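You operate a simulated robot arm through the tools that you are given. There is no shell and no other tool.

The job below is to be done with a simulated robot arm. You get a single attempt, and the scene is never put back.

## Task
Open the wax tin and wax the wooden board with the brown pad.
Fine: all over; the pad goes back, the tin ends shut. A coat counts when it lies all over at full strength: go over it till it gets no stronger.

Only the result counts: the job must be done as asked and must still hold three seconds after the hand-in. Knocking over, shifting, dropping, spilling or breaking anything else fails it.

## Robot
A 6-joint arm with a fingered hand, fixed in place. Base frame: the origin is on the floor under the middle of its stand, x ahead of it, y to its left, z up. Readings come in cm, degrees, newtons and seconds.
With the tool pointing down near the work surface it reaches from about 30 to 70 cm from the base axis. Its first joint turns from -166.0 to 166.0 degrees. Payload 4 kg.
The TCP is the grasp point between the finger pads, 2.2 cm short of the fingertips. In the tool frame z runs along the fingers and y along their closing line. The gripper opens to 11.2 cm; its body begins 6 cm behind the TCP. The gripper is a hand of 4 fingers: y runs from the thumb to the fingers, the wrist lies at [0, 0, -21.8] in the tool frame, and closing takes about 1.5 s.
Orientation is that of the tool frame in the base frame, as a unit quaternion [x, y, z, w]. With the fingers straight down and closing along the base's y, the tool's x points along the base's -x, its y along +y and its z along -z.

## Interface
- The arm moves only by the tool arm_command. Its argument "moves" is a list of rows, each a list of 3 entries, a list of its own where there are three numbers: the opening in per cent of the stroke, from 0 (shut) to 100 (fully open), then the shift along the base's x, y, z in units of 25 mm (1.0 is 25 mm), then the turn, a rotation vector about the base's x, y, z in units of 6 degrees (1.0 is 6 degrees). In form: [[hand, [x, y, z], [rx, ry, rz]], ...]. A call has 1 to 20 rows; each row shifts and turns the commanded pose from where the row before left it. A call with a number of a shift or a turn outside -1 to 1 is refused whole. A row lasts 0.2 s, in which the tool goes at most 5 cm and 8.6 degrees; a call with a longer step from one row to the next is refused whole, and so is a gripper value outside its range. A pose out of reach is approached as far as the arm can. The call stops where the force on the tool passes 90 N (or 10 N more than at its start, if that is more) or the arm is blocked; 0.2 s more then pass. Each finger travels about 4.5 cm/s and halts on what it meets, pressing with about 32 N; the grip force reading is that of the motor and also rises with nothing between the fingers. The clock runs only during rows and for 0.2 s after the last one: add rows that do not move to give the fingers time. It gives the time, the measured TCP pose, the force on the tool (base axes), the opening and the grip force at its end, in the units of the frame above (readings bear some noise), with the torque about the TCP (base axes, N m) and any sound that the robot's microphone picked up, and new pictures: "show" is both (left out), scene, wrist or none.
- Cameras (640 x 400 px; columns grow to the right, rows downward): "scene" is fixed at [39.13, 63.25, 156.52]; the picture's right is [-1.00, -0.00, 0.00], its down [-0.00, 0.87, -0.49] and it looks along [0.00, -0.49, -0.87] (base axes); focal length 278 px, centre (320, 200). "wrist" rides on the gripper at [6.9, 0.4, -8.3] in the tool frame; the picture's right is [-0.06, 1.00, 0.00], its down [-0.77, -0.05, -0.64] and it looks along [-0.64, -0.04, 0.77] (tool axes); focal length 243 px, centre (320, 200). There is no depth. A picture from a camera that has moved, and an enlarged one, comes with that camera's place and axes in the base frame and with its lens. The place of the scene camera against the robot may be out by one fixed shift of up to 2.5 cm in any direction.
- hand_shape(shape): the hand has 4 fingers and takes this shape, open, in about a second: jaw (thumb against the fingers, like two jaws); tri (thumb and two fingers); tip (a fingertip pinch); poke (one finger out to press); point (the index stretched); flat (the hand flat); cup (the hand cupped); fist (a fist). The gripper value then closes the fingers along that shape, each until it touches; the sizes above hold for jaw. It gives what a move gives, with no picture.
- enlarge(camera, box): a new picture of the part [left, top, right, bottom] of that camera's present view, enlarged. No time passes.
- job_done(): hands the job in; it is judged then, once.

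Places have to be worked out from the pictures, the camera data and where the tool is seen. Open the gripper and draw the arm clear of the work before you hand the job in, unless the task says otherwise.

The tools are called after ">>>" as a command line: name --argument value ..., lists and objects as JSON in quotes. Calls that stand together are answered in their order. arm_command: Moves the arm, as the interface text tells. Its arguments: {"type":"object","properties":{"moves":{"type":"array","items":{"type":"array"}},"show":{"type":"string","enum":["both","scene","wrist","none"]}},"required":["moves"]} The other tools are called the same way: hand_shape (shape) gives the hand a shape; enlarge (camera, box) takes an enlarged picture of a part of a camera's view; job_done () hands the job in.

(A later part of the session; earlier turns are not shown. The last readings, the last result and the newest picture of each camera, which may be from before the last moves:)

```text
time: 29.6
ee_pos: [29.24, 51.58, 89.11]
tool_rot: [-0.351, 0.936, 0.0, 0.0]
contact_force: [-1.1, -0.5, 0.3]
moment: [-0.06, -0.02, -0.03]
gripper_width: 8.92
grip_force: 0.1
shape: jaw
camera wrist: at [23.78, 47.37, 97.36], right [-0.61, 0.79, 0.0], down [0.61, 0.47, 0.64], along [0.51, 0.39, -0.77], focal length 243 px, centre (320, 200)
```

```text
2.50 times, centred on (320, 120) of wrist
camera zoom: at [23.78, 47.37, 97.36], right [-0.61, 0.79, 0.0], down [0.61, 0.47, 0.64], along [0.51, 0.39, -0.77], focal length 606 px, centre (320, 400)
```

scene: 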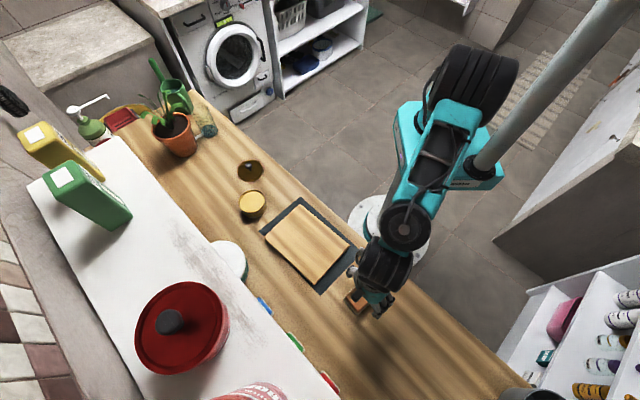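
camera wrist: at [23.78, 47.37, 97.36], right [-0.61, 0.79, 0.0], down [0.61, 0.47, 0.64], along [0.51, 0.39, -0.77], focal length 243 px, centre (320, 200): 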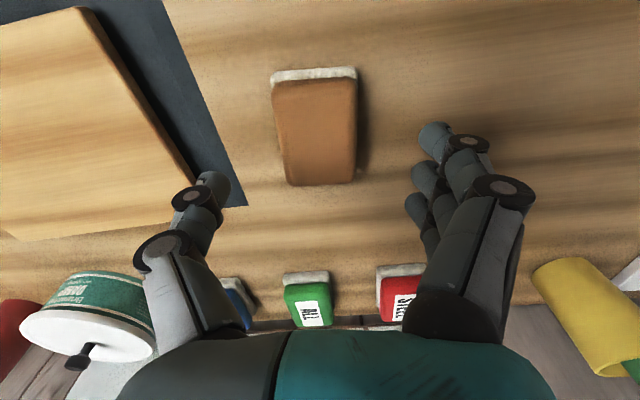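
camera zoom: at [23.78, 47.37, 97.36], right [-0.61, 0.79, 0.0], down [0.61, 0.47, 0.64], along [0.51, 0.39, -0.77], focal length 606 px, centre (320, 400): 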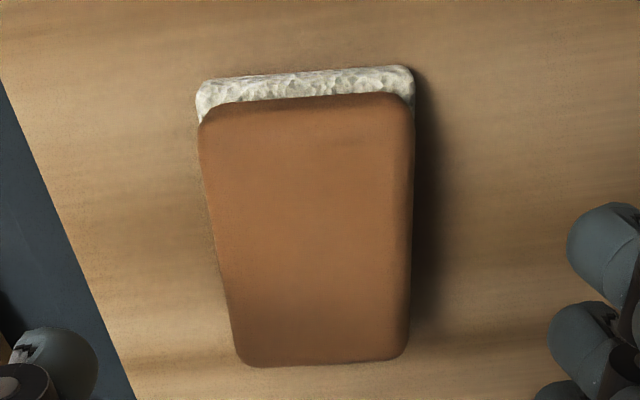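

Pad top is about z=83.4, centre (29.27, 51.38), and the hand yaw (41.1°) matches the pad (40.7°). I go down to TCP z≈83.7 so the tips close on the brown body well above the wool, then close.

>>> arm_command --moves '[[80, [0, -0.04, -0.5], [0, 0, 0]], [80, [0, -0.04, -0.5], [0, 0, 0]], [80, [0, 0, -0.5], [0, 0, 0]], [80, [0, 0, -0.4], [0, 0, 0]], [80, [0, 0, -0.2], [0, 0, 0]], [80, [0, 0, 0], [0, 0, 0]]]' --show "wrist"

>>> enlarge --camera "wrist" --box '[180, 80, 460, 260]'

```text
time: 31.0
ee_pos: [29.29, 51.34, 83.77]
tool_rot: [-0.351, 0.936, 0.0, 0.0]
contact_force: [0.5, -0.5, 0.5]
moment: [0.04, 0.0, 0.03]
gripper_width: 8.94
grip_force: 0.0
shape: jaw
camera wrist: at [23.82, 47.14, 92.11], right [-0.61, 0.79, 0.0], down [0.61, 0.47, 0.64], along [0.51, 0.39, -0.77], focal length 243 px, centre (320, 200)
```

wrist: 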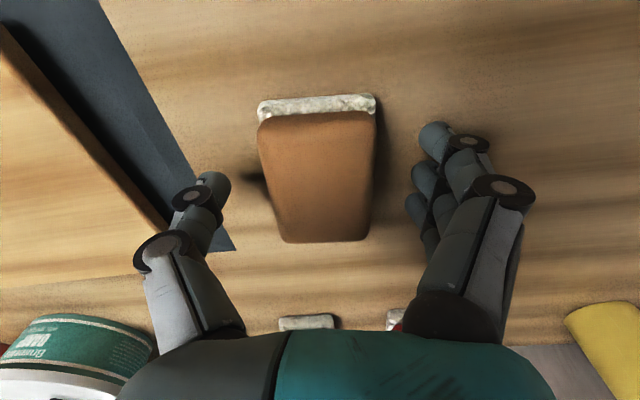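

```text
2.22 times, centred on (320, 170) of wrist
camera zoom: at [23.82, 47.14, 92.11], right [-0.61, 0.79, 0.0], down [0.61, 0.47, 0.64], along [0.51, 0.39, -0.77], focal length 539 px, centre (320, 267)
```

zoom: 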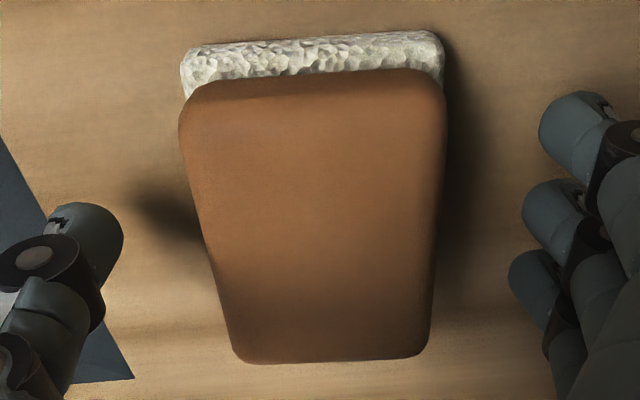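

The pad sits centred between the thumb and the three fingers. I close on it.

>>> arm_command --moves '[[50, [0, 0, 0], [0, 0, 0]], [30, [0, 0, 0], [0, 0, 0]], [20, [0, 0, 0], [0, 0, 0]], [10, [0, 0, 0], [0, 0, 0]], [0, [0, 0, 0], [0, 0, 0]], [0, [0, 0, 0], [0, 0, 0]], [0, [0, 0, 0], [0, 0, 0]], [0, [0, 0, 0], [0, 0, 0]]]' --show "both"

>>> enlarge --camera "wrist" --box '[180, 80, 460, 260]'

```text
time: 32.8
ee_pos: [29.25, 51.39, 83.87]
tool_rot: [-0.351, 0.936, -0.001, -0.001]
contact_force: [-0.2, -0.1, -0.3]
moment: [0.02, 0.03, -0.01]
gripper_width: 4.49
grip_force: 32.3
shape: jaw
camera wrist: at [23.82, 47.14, 92.13], right [-0.61, 0.79, 0.0], down [0.61, 0.47, 0.64], along [0.51, 0.39, -0.77], focal length 243 px, centre (320, 200)
```

scene: 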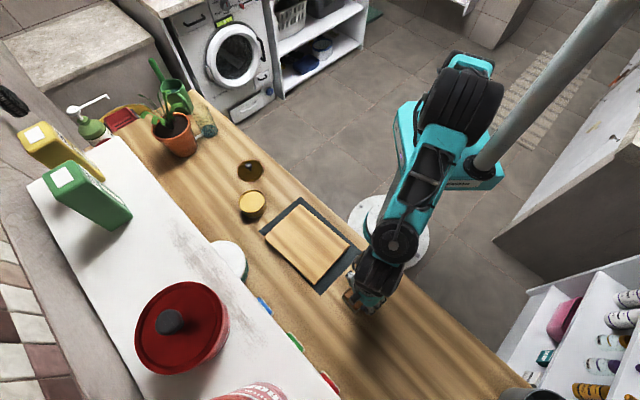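
wrist: 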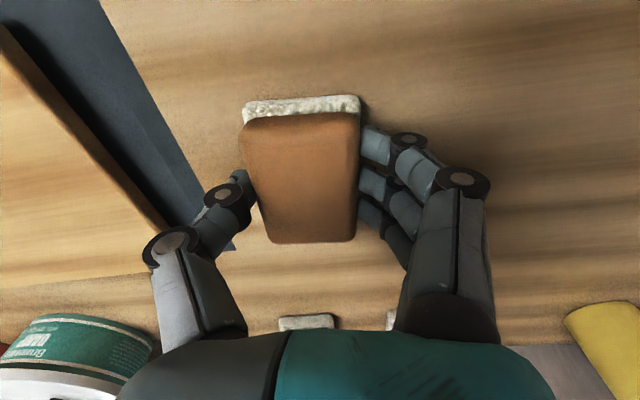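

```text
2.22 times, centred on (320, 170) of wrist
camera zoom: at [23.82, 47.14, 92.13], right [-0.61, 0.79, 0.0], down [0.61, 0.47, 0.64], along [0.51, 0.39, -0.77], focal length 539 px, centre (320, 267)
```

zoom: 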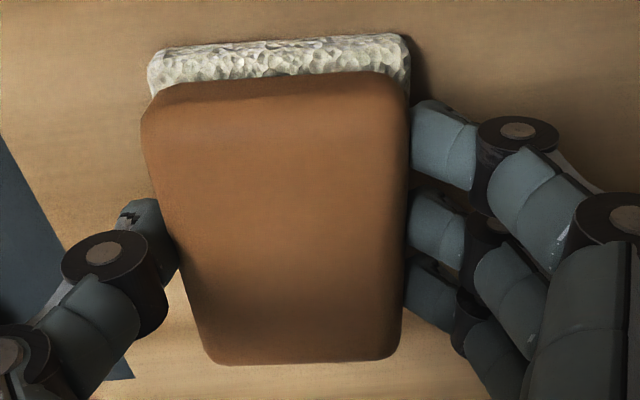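

The pad is gripped (4.5 cm, 32 N), having slid about 0.6 cm toward the thumb. I lift it straight up and carry it toward the tin, stopping beside it to look at the wax level.

>>> arm_command --moves '[[0, [0, 0, 0.3], [0, 0, 0]], [0, [0, 0, 0.6], [0, 0, 0]], [0, [0, 0, 0.9], [0, 0, 0]], [0, [0, 0, 0.9], [0, 0, 0]], [0, [0, 0, 0.9], [0, 0, 0]], [0, [0, 0, 0.6], [0, 0, 0]], [0, [0.9, -0.78, 0], [0, 0, 0]], [0, [0.9, -0.78, 0], [0, 0, 0]], [0, [0.9, -0.78, 0], [0, 0, 0]], [0, [0.9, -0.78, 0], [0, 0, 0]], [0, [0.9, -0.78, 0], [0, 0, 0]], [0, [0.9, -0.78, 0], [0, 0, 0]], [0, [0.9, -0.78, 0], [0, 0, 0]], [0, [0.9, -0.78, 0], [0, 0, 0]], [0, [0.9, -0.78, 0], [0, 0, 0]], [0, [0, 0, 0], [0, 0, 0]]]'

>>> enlarge --camera "scene" --box '[200, 130, 340, 250]'

```text
time: 36.2
ee_pos: [49.69, 33.85, 94.38]
tool_rot: [-0.351, 0.936, -0.001, 0.0]
contact_force: [0.2, 0.0, -0.2]
moment: [0.02, -0.02, 0.03]
gripper_width: 4.46
grip_force: 32.1
shape: jaw
camera wrist: at [44.06, 29.57, 102.69], right [-0.61, 0.79, 0.0], down [0.61, 0.47, 0.64], along [0.51, 0.39, -0.77], focal length 243 px, centre (320, 200)
```

scene: 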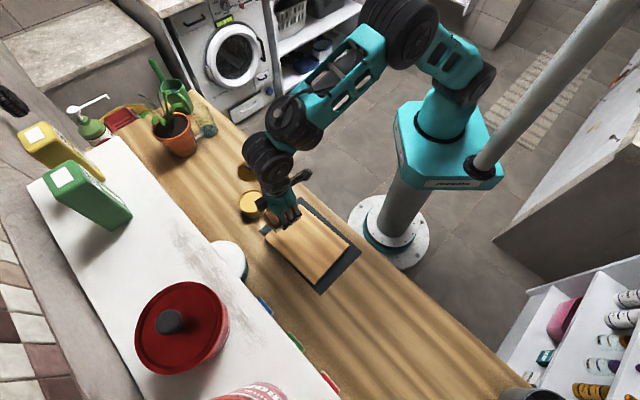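
wrist: 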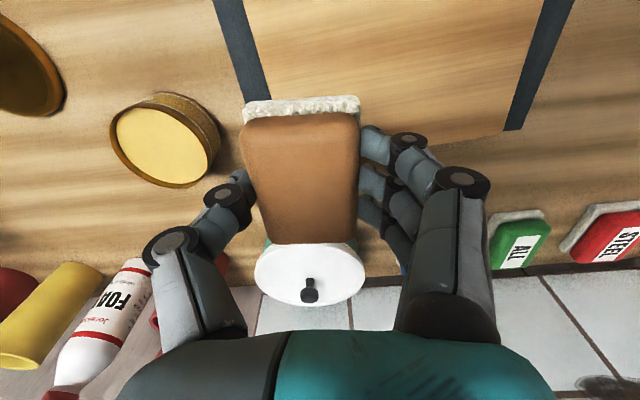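

```text
3.33 times, centred on (270, 190) of scene
camera zoom: at [39.13, 63.25, 156.52], right [-1.0, 0.0, 0.0], down [0.0, 0.87, -0.49], along [0.0, -0.49, -0.87], focal length 926 px, centre (487, 233)
```

zoom: 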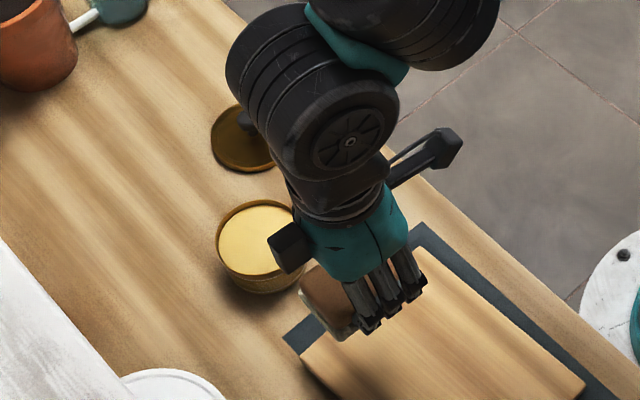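

Good view of the tin and the board from here; I enlarge both for measuring the wax level, the rim and the board edges.

>>> enlarge --camera "wrist" --box '[80, 70, 260, 210]'

>>> enlarge --camera "wrist" --box '[200, 0, 600, 200]'

```text
2.86 times, centred on (170, 140) of wrist
camera zoom: at [44.06, 29.57, 102.69], right [-0.61, 0.79, 0.0], down [0.61, 0.47, 0.64], along [0.51, 0.39, -0.77], focal length 693 px, centre (749, 371)
```

zoom: 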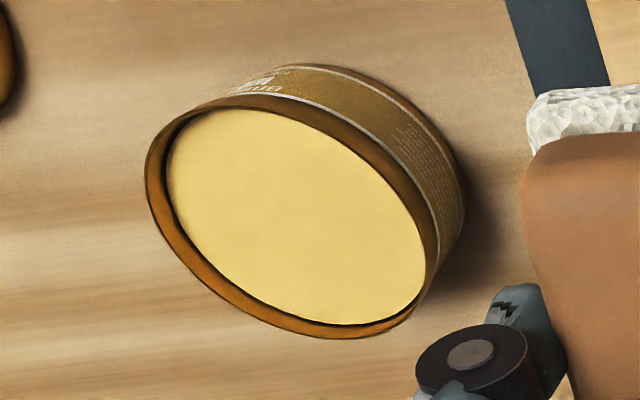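

```text
1.60 times, centred on (400, 100) of wrist
camera zoom: at [44.06, 29.57, 102.69], right [-0.61, 0.79, 0.0], down [0.61, 0.47, 0.64], along [0.51, 0.39, -0.77], focal length 388 px, centre (192, 360)
```

zoom: 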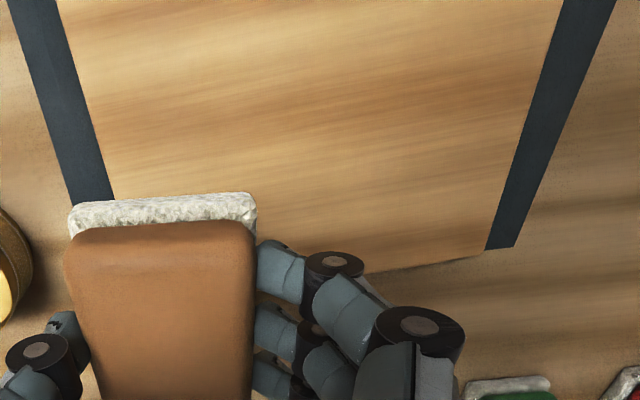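

The wax lies about half a centimetre below the rim, and the tin centre is near (59.95, 25.0). I move the pad's centre over the tin (TCP ≈ (59.55, 25.5)) and come down to just above it.

>>> arm_command --moves '[[0, [0.8, -0.67, 0], [0, 0, 0]], [0, [0.8, -0.67, 0], [0, 0, 0]], [0, [0.8, -0.67, 0], [0, 0, 0]], [0, [0.8, -0.67, 0], [0, 0, 0]], [0, [0.75, -0.66, 0], [0, 0, 0]], [0, [0, 0, -0.6], [0, 0, 0]], [0, [0, 0, -0.6], [0, 0, 0]], [0, [0, 0, -0.6], [0, 0, 0]], [0, [0, 0, 0], [0, 0, 0]], [0, [0, 0, 0], [0, 0, 0]]]'

>>> enlarge --camera "wrist" --box '[180, 60, 460, 260]'

>>> enlarge --camera "scene" --box '[210, 150, 300, 230]'

```text
time: 38.4
ee_pos: [59.51, 25.44, 89.83]
tool_rot: [-0.351, 0.937, 0.0, 0.0]
contact_force: [0.6, -0.8, 0.0]
moment: [0.01, 0.0, -0.02]
gripper_width: 4.48
grip_force: 31.7
shape: jaw
camera wrist: at [53.94, 21.21, 98.16], right [-0.61, 0.79, 0.0], down [0.61, 0.47, 0.64], along [0.51, 0.39, -0.77], focal length 243 px, centre (320, 200)
```

scene: 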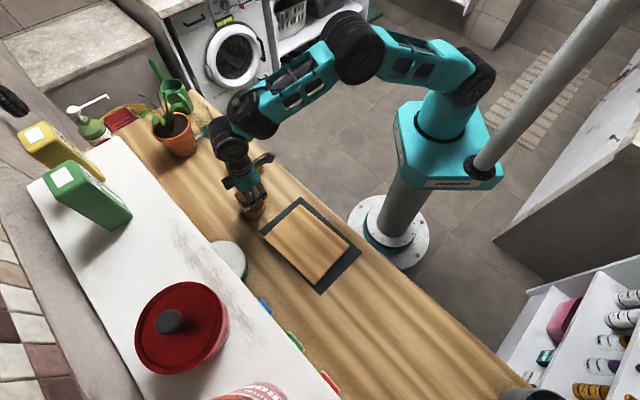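
wrist: 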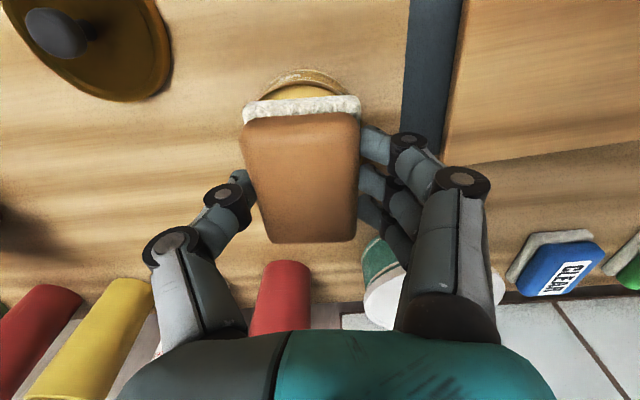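

```text
2.00 times, centred on (320, 160) of wrist
camera zoom: at [53.94, 21.21, 98.16], right [-0.61, 0.79, 0.0], down [0.61, 0.47, 0.64], along [0.51, 0.39, -0.77], focal length 485 px, centre (320, 280)
```

zoom: 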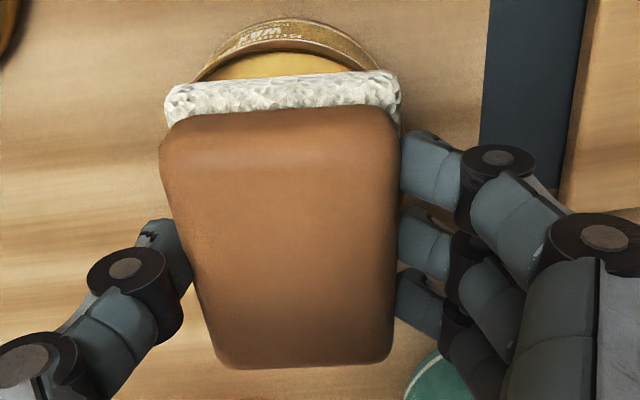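

```text
5.00 times, centred on (255, 190) of scene
camera zoom: at [39.13, 63.25, 156.52], right [-1.0, 0.0, 0.0], down [0.0, 0.87, -0.49], along [0.0, -0.49, -0.87], focal length 1389 px, centre (645, 250)
```

zoom: 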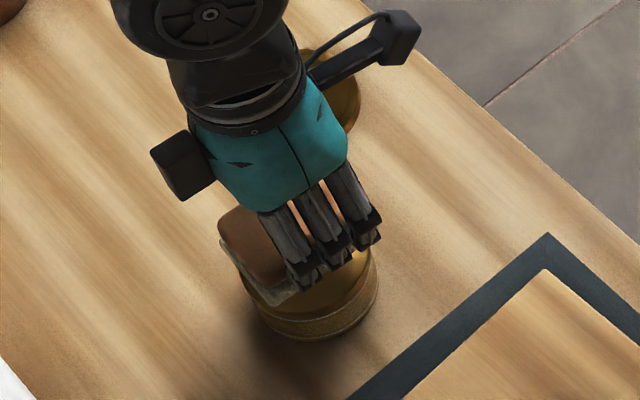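

The pad is centred over the tin. I lower it step by step until the force shows contact with the wax.

>>> arm_command --moves '[[0, [0, 0, -0.3], [0, 0, 0]], [0, [0, 0, -0.3], [0, 0, 0]], [0, [0, 0, 0], [0, 0, 0]]]' --show "none"

>>> arm_command --moves '[[0, [0, 0, -0.1], [0, 0, 0]], [0, [0, 0, 0], [0, 0, 0]]]' --show "none"

>>> arm_command --moves '[[0, [0, 0, -0.1], [0, 0, 0]], [0, [0, 0, 0], [0, 0, 0]]]' --show "wrist"

>>> enlarge --camera "wrist" --box '[180, 60, 460, 260]'

```text
time: 39.2
ee_pos: [59.38, 25.48, 88.24]
tool_rot: [-0.351, 0.937, -0.001, 0.001]
contact_force: [0.0, 0.1, -0.2]
moment: [0.03, 0.0, 0.0]
gripper_width: 4.5
grip_force: 32.0
shape: jaw
```

```text
time: 39.8
ee_pos: [59.34, 25.38, 88.01]
tool_rot: [-0.351, 0.936, 0.0, 0.0]
contact_force: [0.3, 0.2, 0.6]
moment: [0.03, 0.01, -0.02]
gripper_width: 4.47
grip_force: 31.7
shape: jaw
```

```text
time: 40.4
ee_pos: [59.51, 25.46, 87.81]
tool_rot: [-0.351, 0.936, 0.0, 0.0]
contact_force: [-0.4, 0.2, 0.9]
moment: [-0.01, 0.05, -0.03]
gripper_width: 4.47
grip_force: 31.4
shape: jaw
camera wrist: at [53.97, 21.22, 96.09], right [-0.61, 0.79, 0.0], down [0.61, 0.47, 0.64], along [0.51, 0.39, -0.77], focal length 243 px, centre (320, 200)
```

wrist: 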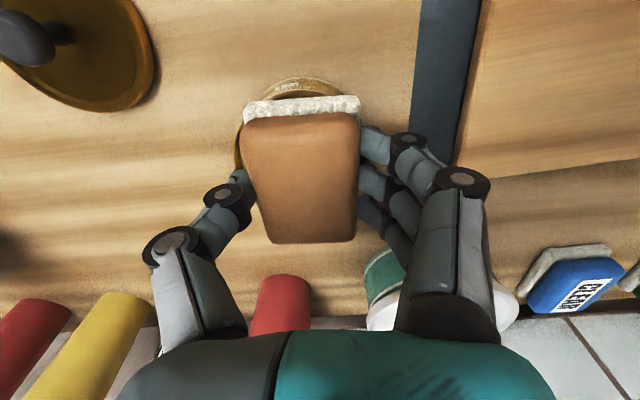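

```text
2.00 times, centred on (320, 160) of wrist
camera zoom: at [53.97, 21.22, 96.09], right [-0.61, 0.79, 0.0], down [0.61, 0.47, 0.64], along [0.51, 0.39, -0.77], focal length 485 px, centre (320, 280)
```

zoom: 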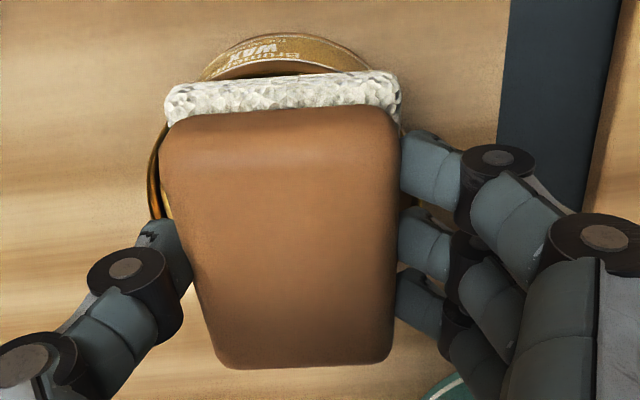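

No contact yet, the wool is at about rim level. I continue in 2 mm steps.

>>> arm_command --moves '[[0, [0, 0, -0.08], [0, 0, 0]], [0, [0, 0, 0], [0, 0, 0]]]' --show "none"

>>> arm_command --moves '[[0, [0, 0, -0.08], [0, 0, 0]], [0, [0, 0, 0], [0, 0, 0]]]' --show "none"

>>> arm_command --moves '[[0, [0, 0, -0.06], [0, 0, 0]], [0, [0, 0, 0], [0, 0, 0]]]' --show "none"

>>> arm_command --moves '[[0, [0, 0, -0.04], [0, 0, 0]], [0, [0, 0, 0], [0, 0, 0]]]' --show "wrist"

>>> enlarge --camera "wrist" --box '[180, 60, 460, 260]'

```text
time: 41.0
ee_pos: [59.48, 25.37, 87.68]
tool_rot: [-0.351, 0.936, -0.001, 0.0]
contact_force: [-0.1, -0.5, -0.6]
moment: [0.03, 0.01, -0.01]
gripper_width: 4.47
grip_force: 32.2
shape: jaw
```

```text
time: 41.6
ee_pos: [59.43, 25.46, 87.32]
tool_rot: [-0.352, 0.936, 0.0, 0.0]
contact_force: [0.6, -0.2, -0.7]
moment: [-0.01, 0.0, 0.0]
gripper_width: 4.46
grip_force: 31.8
shape: jaw
```

```text
time: 42.2
ee_pos: [59.52, 25.49, 87.44]
tool_rot: [-0.352, 0.936, 0.0, 0.001]
contact_force: [-1.4, 0.7, 6.3]
moment: [-0.1, -0.11, -0.01]
gripper_width: 4.46
grip_force: 32.0
shape: jaw
```

```text
time: 42.8
ee_pos: [59.44, 25.43, 87.26]
tool_rot: [-0.351, 0.936, 0.0, 0.001]
contact_force: [-1.4, 0.4, 15.1]
moment: [-0.14, -0.08, 0.01]
gripper_width: 4.44
grip_force: 31.3
shape: jaw
camera wrist: at [54.0, 21.21, 95.57], right [-0.61, 0.79, 0.0], down [0.61, 0.47, 0.64], along [0.51, 0.39, -0.77], focal length 243 px, centre (320, 200)
```

wrist: 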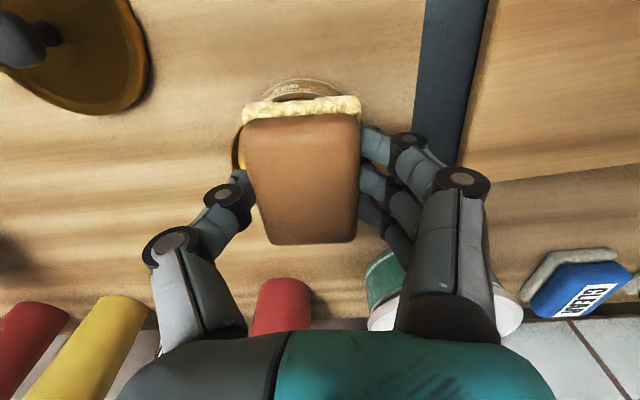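

```text
2.00 times, centred on (320, 160) of wrist
camera zoom: at [54.0, 21.21, 95.57], right [-0.61, 0.79, 0.0], down [0.61, 0.47, 0.64], along [0.51, 0.39, -0.77], focal length 485 px, centre (320, 280)
```

zoom: 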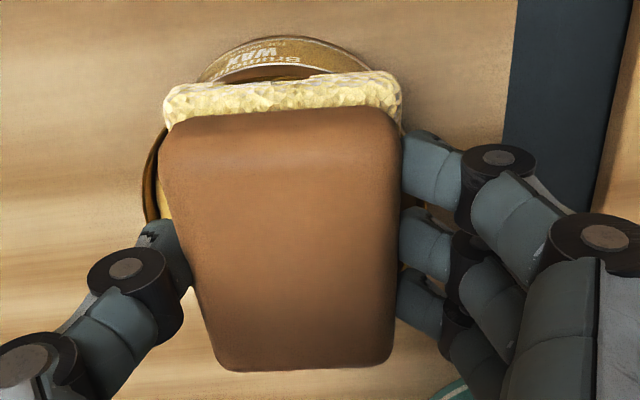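

The wool has turned yellow: it takes up wax at about 15 N. I hold it there a little longer to load it fully and compare the colour.

>>> arm_command --moves '[[0, [0, 0, -0.02], [0, 0, 0]], [0, [0, 0, 0], [0, 0, 0]], [0, [0, 0, 0], [0, 0, 0]], [0, [0, 0, 0], [0, 0, 0]], [0, [0, 0, 0], [0, 0, 0]], [0, [0, 0, 0], [0, 0, 0]], [0, [0, 0, 0], [0, 0, 0]], [0, [0, 0, 0], [0, 0, 0]]]' --show "wrist"

>>> enlarge --camera "wrist" --box '[180, 60, 460, 260]'

```text
time: 44.6
ee_pos: [59.52, 25.38, 87.24]
tool_rot: [-0.351, 0.936, 0.001, 0.001]
contact_force: [1.7, 1.8, 27.4]
moment: [-0.19, -0.18, 0.02]
gripper_width: 4.46
grip_force: 31.9
shape: jaw
camera wrist: at [53.97, 21.21, 95.49], right [-0.61, 0.79, 0.0], down [0.61, 0.47, 0.64], along [0.51, 0.39, -0.77], focal length 243 px, centre (320, 200)
```

wrist: 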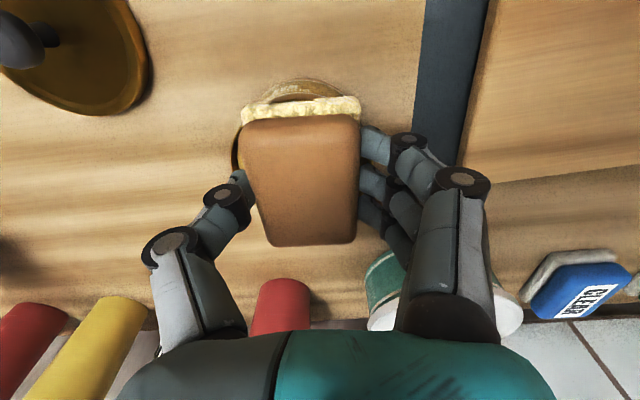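

```text
2.00 times, centred on (320, 160) of wrist
camera zoom: at [53.97, 21.21, 95.49], right [-0.61, 0.79, 0.0], down [0.61, 0.47, 0.64], along [0.51, 0.39, -0.77], focal length 485 px, centre (320, 280)
```

zoom: 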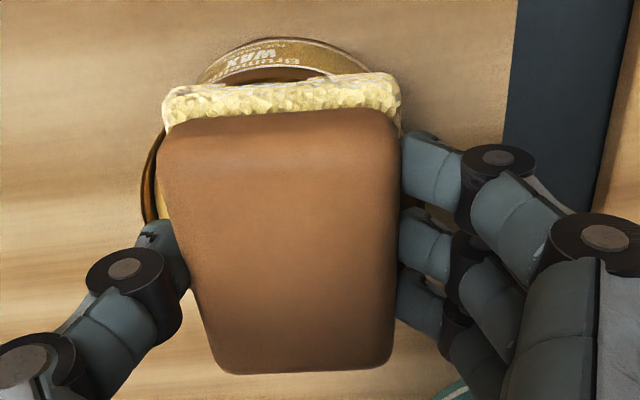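

The pad is loaded. I have the board worked out as 20 x 14.5 cm, centre near (43.8, 36.4), long axis at 137.6°. I lift off the tin, turn the hand +6.5° to square the pad to the board, and go above the near corner at the tin end.

>>> arm_command --moves '[[0, [0, 0, 0.2], [0, 0, 0]], [0, [0, 0, 0.4], [0, 0, 0]], [0, [0, 0, 0.6], [0, 0, 0]], [0, [0, 0, 0.6], [0, 0, 0]], [0, [-0.6, 0.1, 0.2], [0, 0, 0.2]], [0, [-0.9, 0.15, 0], [0, 0, 0.2]], [0, [-0.9, 0.15, 0], [0, 0, 0.2]], [0, [-0.9, 0.15, 0], [0, 0, 0.2]], [0, [-0.9, 0.2, 0], [0, 0, 0.2]], [0, [-1.0, 0.2, 0], [0, 0, 0.08]], [0, [0, 0, 0], [0, 0, 0]], [0, [0, 0, 0], [0, 0, 0]]]'

>>> enlarge --camera "scene" --box '[220, 160, 380, 300]'

>>> enlarge --camera "wrist" --box '[0, 0, 640, 400]'

```text
time: 47.2
ee_pos: [46.39, 27.76, 92.18]
tool_rot: [-0.405, 0.914, 0.001, -0.001]
contact_force: [-0.2, -0.3, -0.2]
moment: [-0.03, 0.0, 0.04]
gripper_width: 4.47
grip_force: 31.9
shape: jaw
camera wrist: at [41.42, 23.0, 100.51], right [-0.69, 0.72, 0.0], down [0.55, 0.53, 0.64], along [0.46, 0.45, -0.77], focal length 243 px, centre (320, 200)
```

scene: 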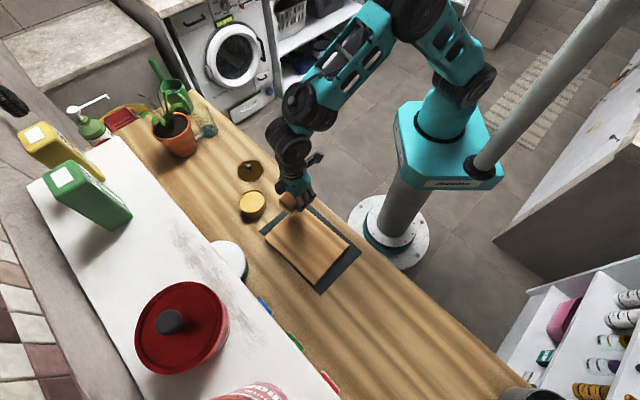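
wrist: 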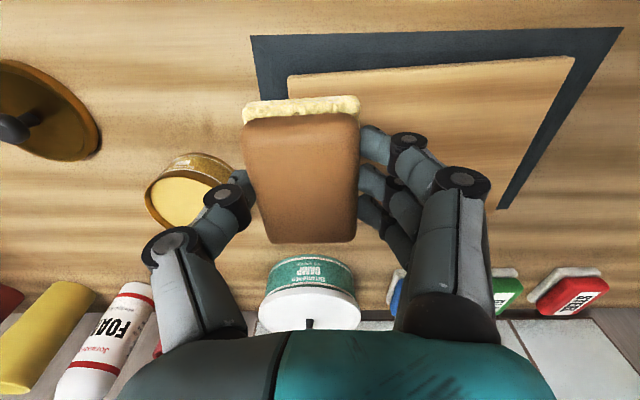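

```text
2.86 times, centred on (300, 230) of scene
camera zoom: at [39.13, 63.25, 156.52], right [-1.0, 0.0, 0.0], down [0.0, 0.87, -0.49], along [0.0, -0.49, -0.87], focal length 794 px, centre (377, 114)
```

zoom: 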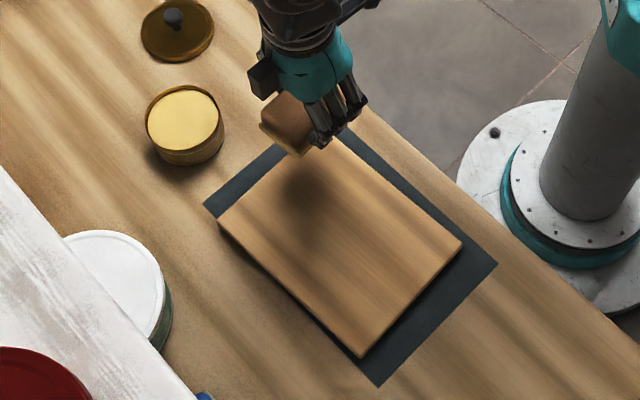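

```text
1.00 times, centred on (320, 200) of wrist (not enlarged: the box is as wide or as high as the picture)
camera zoom: at [41.42, 23.0, 100.51], right [-0.69, 0.72, 0.0], down [0.55, 0.53, 0.64], along [0.46, 0.45, -0.77], focal length 243 px, centre (320, 200)
```

zoom: 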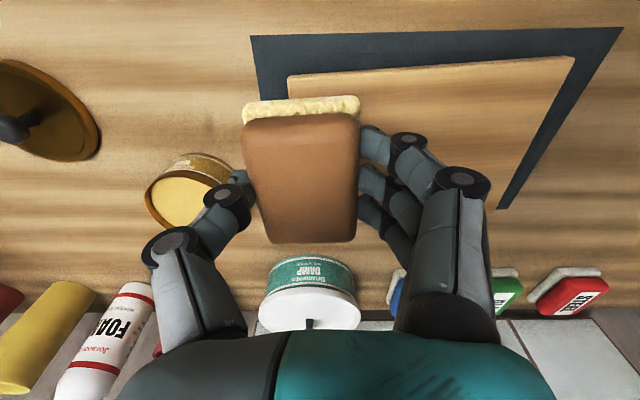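

The board's near edge is at m≈49.0 in my board coordinates, matching the earlier estimate, and the pad is squared to it. I lower toward the board and then step down to contact.

>>> arm_command --moves '[[0, [0, 0, -0.6], [0, 0, 0]], [0, [0, 0, -0.6], [0, 0, 0]], [0, [0, 0, -0.6], [0, 0, 0]], [0, [0, 0, -0.3], [0, 0, 0]], [0, [0, 0, 0], [0, 0, 0]]]' --show "scene"

>>> enlarge --camera "scene" --box '[250, 170, 330, 230]'

```text
time: 48.4
ee_pos: [46.53, 27.67, 86.98]
tool_rot: [-0.404, 0.915, 0.0, 0.0]
contact_force: [0.6, 0.2, -0.1]
moment: [-0.02, 0.04, 0.0]
gripper_width: 4.46
grip_force: 31.6
shape: jaw
```

scene: 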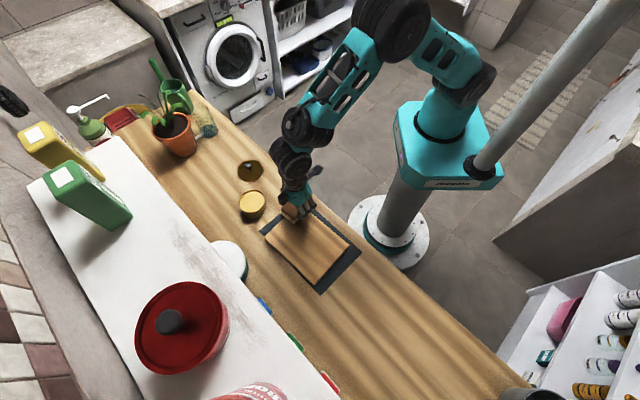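

```text
6.67 times, centred on (290, 200) of scene
camera zoom: at [39.13, 63.25, 156.52], right [-1.0, 0.0, 0.0], down [0.0, 0.87, -0.49], along [0.0, -0.49, -0.87], focal length 1852 px, centre (520, 200)
```

zoom: 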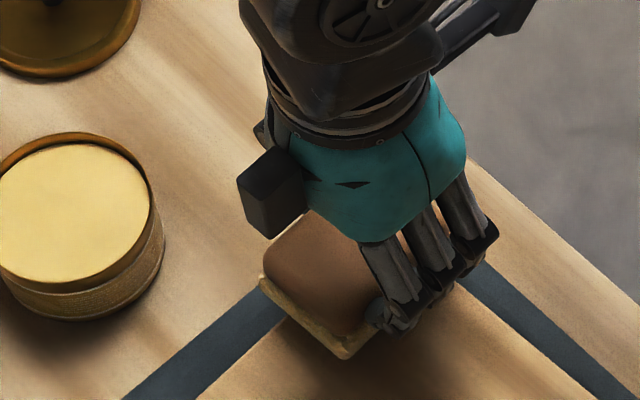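

The pad hangs just above the near corner of the board. I step down until the force shows contact.

>>> arm_command --moves '[[0, [0, 0, -0.15], [0, 0, 0]], [0, [0, 0, -0.15], [0, 0, 0]], [0, [0, 0, 0], [0, 0, 0]]]' --show "none"

>>> arm_command --moves '[[0, [0, 0, -0.08], [0, 0, 0]], [0, [0, 0, 0], [0, 0, 0]]]' --show "none"

>>> arm_command --moves '[[0, [0, 0, -0.08], [0, 0, 0]], [0, [0, 0, 0], [0, 0, 0]]]' --show "none"

>>> arm_command --moves '[[0, [0, 0, -0.08], [0, 0, 0]], [0, [0, 0, 0], [0, 0, 0]]]' --show "none"

```text
time: 49.2
ee_pos: [46.5, 27.68, 86.16]
tool_rot: [-0.404, 0.915, 0.001, 0.0]
contact_force: [1.0, 0.5, -0.7]
moment: [0.0, 0.03, 0.01]
gripper_width: 4.49
grip_force: 32.4
shape: jaw
```

```text
time: 49.8
ee_pos: [46.44, 27.67, 85.94]
tool_rot: [-0.404, 0.915, 0.0, 0.0]
contact_force: [-0.6, -0.1, 0.1]
moment: [-0.03, 0.02, 0.03]
gripper_width: 4.45
grip_force: 32.6
shape: jaw
```

```text
time: 50.4
ee_pos: [46.42, 27.73, 85.68]
tool_rot: [-0.403, 0.915, 0.0, 0.0]
contact_force: [-0.2, -0.4, -0.6]
moment: [0.03, 0.01, 0.0]
gripper_width: 4.45
grip_force: 31.6
shape: jaw
```

```text
time: 51.0
ee_pos: [46.38, 27.76, 85.55]
tool_rot: [-0.404, 0.915, 0.0, 0.001]
contact_force: [0.7, 0.1, 3.1]
moment: [-0.06, -0.06, 0.01]
gripper_width: 4.48
grip_force: 32.5
shape: jaw
```

Light contact at TCP z≈85.5. I press 1 mm more and make the first stroke along the board toward the far short end, then look at the result.

>>> arm_command --moves '[[0, [0, 0, -0.05], [0, 0, 0]], [0, [0, 0, 0], [0, 0, 0]], [0, [-0.354, 0.324, 0], [0, 0, 0]], [0, [-0.354, 0.324, 0], [0, 0, 0]], [0, [-0.354, 0.324, 0], [0, 0, 0]], [0, [-0.354, 0.324, 0], [0, 0, 0]]]' --show "scene"

>>> enlarge --camera "scene" --box '[240, 180, 370, 300]'

```text
time: 52.4
ee_pos: [42.98, 31.0, 85.35]
tool_rot: [-0.403, 0.915, 0.001, 0.0]
contact_force: [6.3, -4.3, 17.9]
moment: [-0.25, -0.33, -0.01]
gripper_width: 4.51
grip_force: 32.3
shape: jaw
```

scene: 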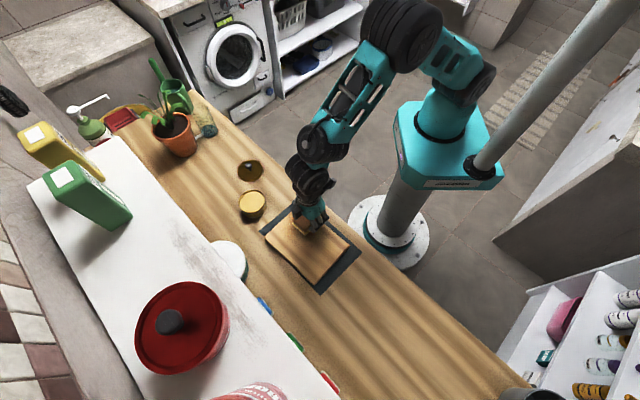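

```text
3.33 times, centred on (305, 240) of scene
camera zoom: at [39.13, 63.25, 156.52], right [-1.0, 0.0, 0.0], down [0.0, 0.87, -0.49], along [0.0, -0.49, -0.87], focal length 926 px, centre (370, 67)
```

zoom: 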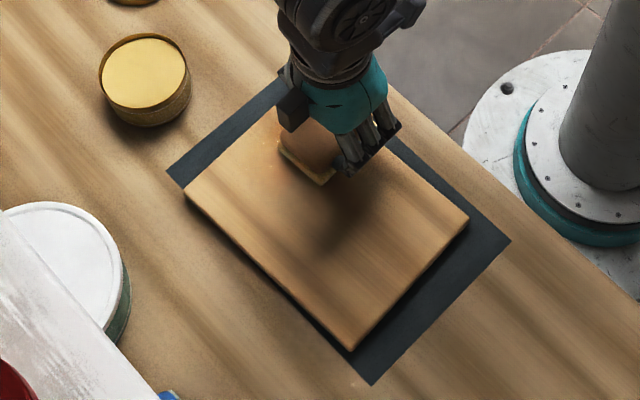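

Steady contact (18 N down, about 8 N drag) and a faint amber coat behind the pad; the board has not moved. I finish this stroke.

>>> arm_command --moves '[[0, [-0.354, 0.324, 0], [0, 0, 0]], [0, [-0.354, 0.324, 0], [0, 0, 0]], [0, [-0.354, 0.324, 0], [0, 0, 0]], [0, [-0.354, 0.324, 0], [0, 0, 0]], [0, [-0.354, 0.324, 0], [0, 0, 0]], [0, [-0.354, 0.324, 0], [0, 0, 0]], [0, [-0.354, 0.324, 0], [0, 0, 0]], [0, [-0.354, 0.324, 0], [0, 0, 0]], [0, [-0.354, 0.324, 0], [0, 0, 0]], [0, [-0.354, 0.324, 0], [0, 0, 0]], [0, [0, 0, 0], [0, 0, 0]]]' --show "both"

>>> enlarge --camera "scene" --box '[240, 180, 370, 300]'

```text
time: 54.8
ee_pos: [34.07, 39.15, 85.4]
tool_rot: [-0.404, 0.915, 0.0, 0.001]
contact_force: [4.3, -4.5, 12.9]
moment: [-0.23, -0.24, 0.0]
gripper_width: 4.49
grip_force: 32.0
shape: jaw
camera wrist: at [29.16, 34.34, 93.73], right [-0.69, 0.72, 0.0], down [0.55, 0.53, 0.64], along [0.46, 0.45, -0.77], focal length 243 px, centre (320, 200)
```

scene: 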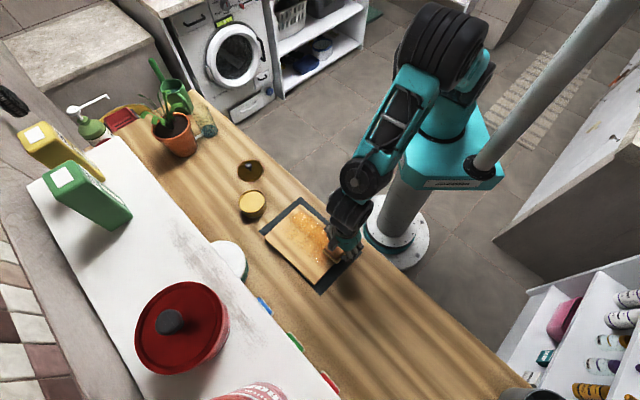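
wrist: 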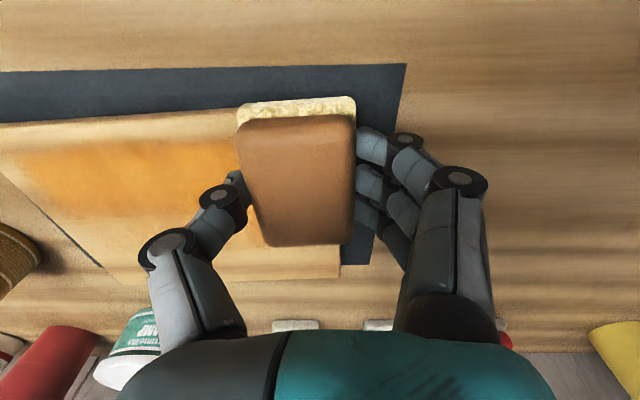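

```text
3.33 times, centred on (305, 240) of scene
camera zoom: at [39.13, 63.25, 156.52], right [-1.0, 0.0, 0.0], down [0.0, 0.87, -0.49], along [0.0, -0.49, -0.87], focal length 926 px, centre (370, 67)
```

zoom: 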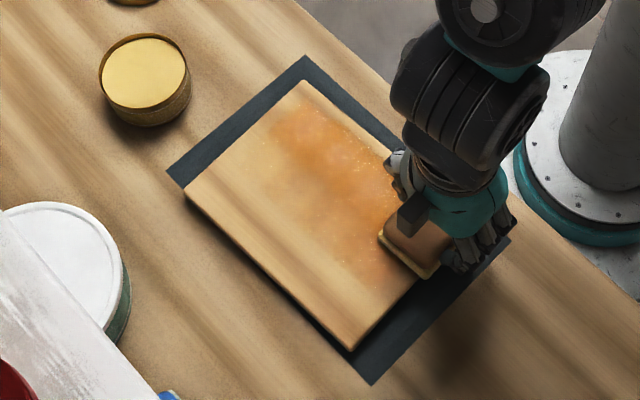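

The coat shows clearly as amber on the board, but strips near the edges are still bare. I enlarge both views to gauge how wide the stroke came out.

>>> enlarge --camera "wrist" --box '[0, 60, 260, 300]'

>>> enlarge --camera "scene" --box '[260, 195, 350, 290]'

```text
1.67 times, centred on (130, 180) of wrist
camera zoom: at [29.16, 34.34, 93.73], right [-0.69, 0.72, 0.0], down [0.55, 0.53, 0.64], along [0.46, 0.45, -0.77], focal length 404 px, centre (637, 233)
```

zoom: 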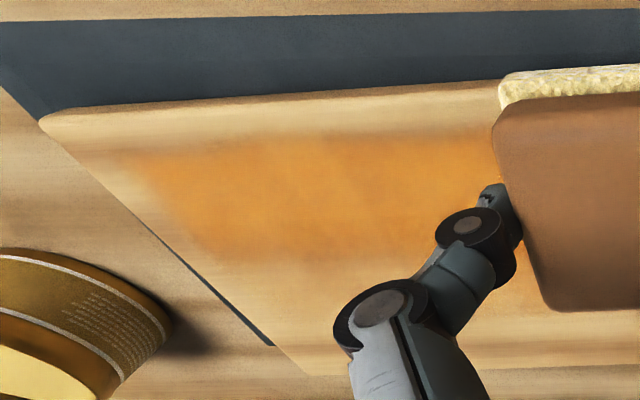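

```text
4.21 times, centred on (305, 242) of scene
camera zoom: at [39.13, 63.25, 156.52], right [-1.0, 0.0, 0.0], down [0.0, 0.87, -0.49], along [0.0, -0.49, -0.87], focal length 1170 px, centre (383, 21)
```

zoom: 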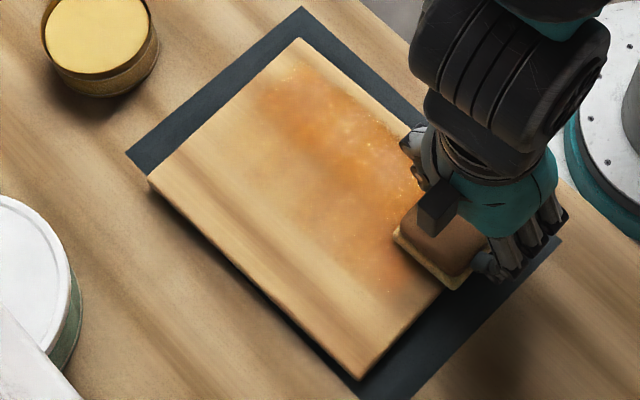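

The coat is about 4.5 cm wide with the near 1.4 cm strip still bare. I shift the pad 1.4 cm toward the near edge and stroke back toward the tin end.

>>> arm_command --moves '[[0, [-0.19, -0.205, 0], [0, 0, 0]], [0, [-0.19, -0.205, 0], [0, 0, 0]], [0, [0.354, -0.324, 0], [0, 0, 0]], [0, [0.354, -0.324, 0], [0, 0, 0]], [0, [0.354, -0.324, 0], [0, 0, 0]], [0, [0.354, -0.324, 0], [0, 0, 0]], [0, [0.354, -0.324, 0], [0, 0, 0]], [0, [0.354, -0.324, 0], [0, 0, 0]], [0, [0.354, -0.324, 0], [0, 0, 0]], [0, [0.354, -0.324, 0], [0, 0, 0]], [0, [0.354, -0.324, 0], [0, 0, 0]], [0, [0.354, -0.324, 0], [0, 0, 0]], [0, [0.354, -0.324, 0], [0, 0, 0]], [0, [0.354, -0.324, 0], [0, 0, 0]], [0, [0.354, -0.324, 0], [0, 0, 0]], [0, [0.354, -0.324, 0], [0, 0, 0]], [0, [0, 0, 0], [0, 0, 0]]]' --show "both"

>>> enlarge --camera "scene" --box '[260, 195, 350, 290]'

>>> enlarge --camera "wrist" --box '[300, 40, 640, 260]'

```text
time: 58.4
ee_pos: [45.45, 26.83, 85.44]
tool_rot: [-0.403, 0.915, 0.0, 0.001]
contact_force: [-5.6, 4.8, 16.6]
moment: [0.04, 0.07, -0.02]
gripper_width: 4.47
grip_force: 32.5
shape: jaw
camera wrist: at [40.52, 21.97, 93.7], right [-0.69, 0.72, 0.0], down [0.55, 0.53, 0.64], along [0.46, 0.45, -0.77], focal length 243 px, centre (320, 200)
```

scene: 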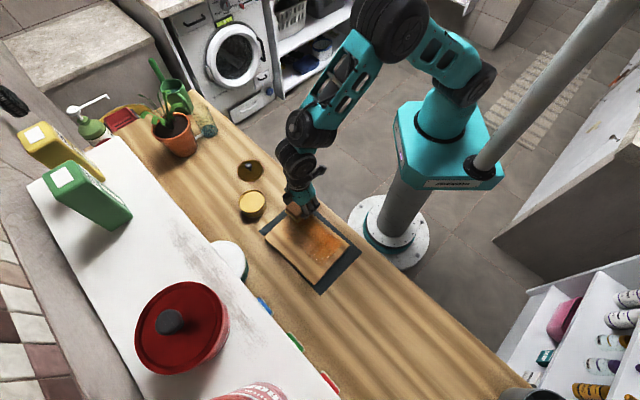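
wrist: 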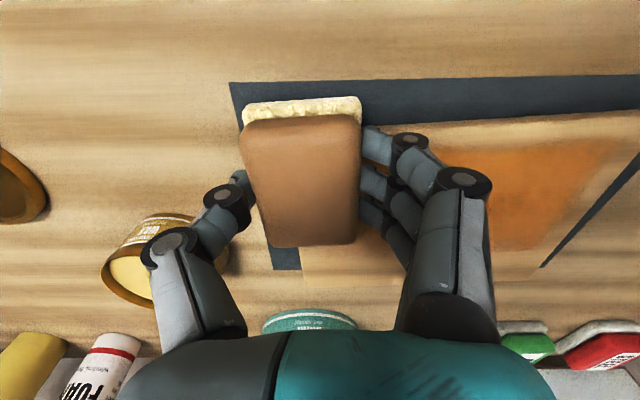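

```text
4.21 times, centred on (305, 242) of scene
camera zoom: at [39.13, 63.25, 156.52], right [-1.0, 0.0, 0.0], down [0.0, 0.87, -0.49], along [0.0, -0.49, -0.87], focal length 1170 px, centre (383, 21)
```

zoom: 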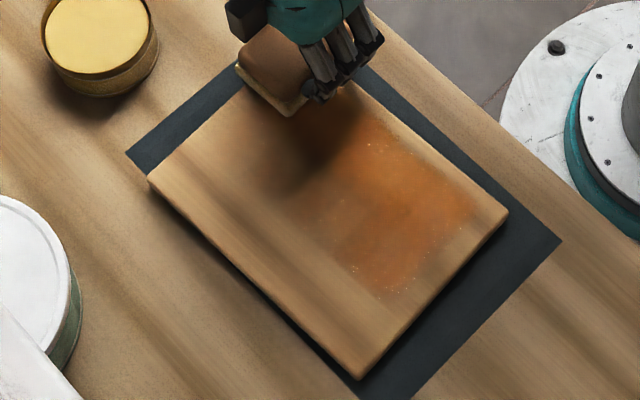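

```text
1.82 times, centred on (470, 150) of wrist
camera zoom: at [40.52, 21.97, 93.7], right [-0.69, 0.72, 0.0], down [0.55, 0.53, 0.64], along [0.46, 0.45, -0.77], focal length 441 px, centre (47, 291)
```

zoom: 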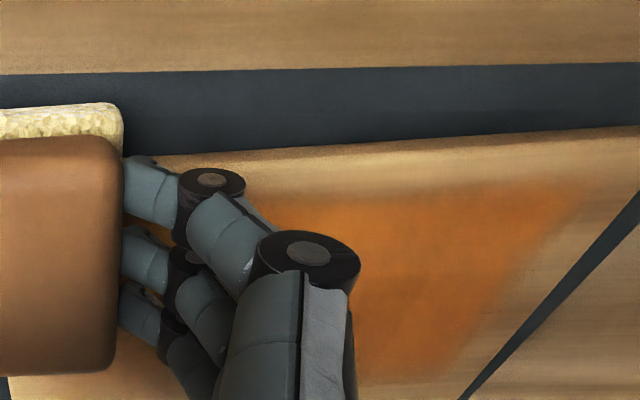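

The near boundary of the coat has not moved though the pad now overlaps the edge, so the coated field may simply end a little inside the board; I will check that again. Next I wipe across the board along the tin end, toward the far edge.

>>> arm_command --moves '[[0, [0.336, 0.368, 0], [0, 0, 0]], [0, [0.336, 0.368, 0], [0, 0, 0]], [0, [0.336, 0.368, 0], [0, 0, 0]], [0, [0.336, 0.368, 0], [0, 0, 0]], [0, [0.336, 0.368, 0], [0, 0, 0]], [0, [0.336, 0.368, 0], [0, 0, 0]], [0, [0.336, 0.368, 0], [0, 0, 0]], [0, [0.336, 0.368, 0], [0, 0, 0]], [0, [0.336, 0.368, 0], [0, 0, 0]], [0, [0, 0, 0], [0, 0, 0]]]' --show "both"

>>> enlarge --camera "scene" --box '[260, 195, 350, 290]'

```text
time: 60.6
ee_pos: [53.15, 35.04, 85.44]
tool_rot: [-0.404, 0.915, -0.001, 0.0]
contact_force: [-1.9, -2.6, 5.3]
moment: [-0.03, 0.01, 0.01]
gripper_width: 4.46
grip_force: 31.7
shape: jaw
camera wrist: at [48.14, 30.25, 93.75], right [-0.69, 0.72, 0.0], down [0.55, 0.53, 0.64], along [0.46, 0.45, -0.77], focal length 243 px, centre (320, 200)
```

scene: 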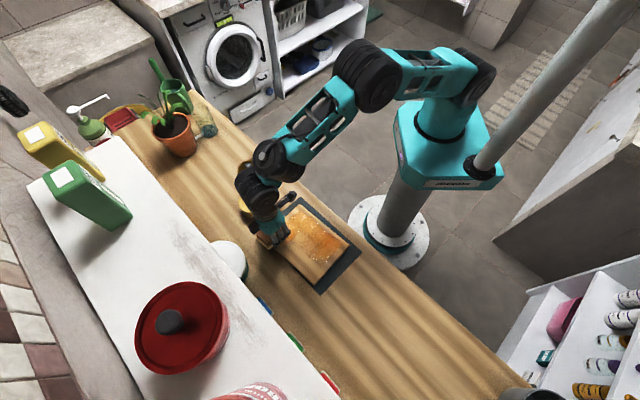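
wrist: 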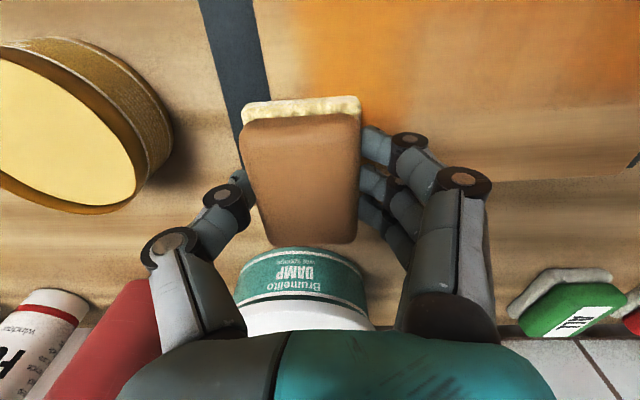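

```text
4.21 times, centred on (305, 242) of scene
camera zoom: at [39.13, 63.25, 156.52], right [-1.0, 0.0, 0.0], down [0.0, 0.87, -0.49], along [0.0, -0.49, -0.87], focal length 1170 px, centre (383, 21)
```

zoom: 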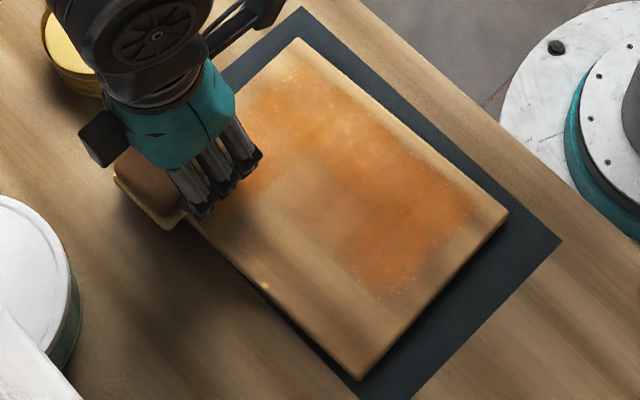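

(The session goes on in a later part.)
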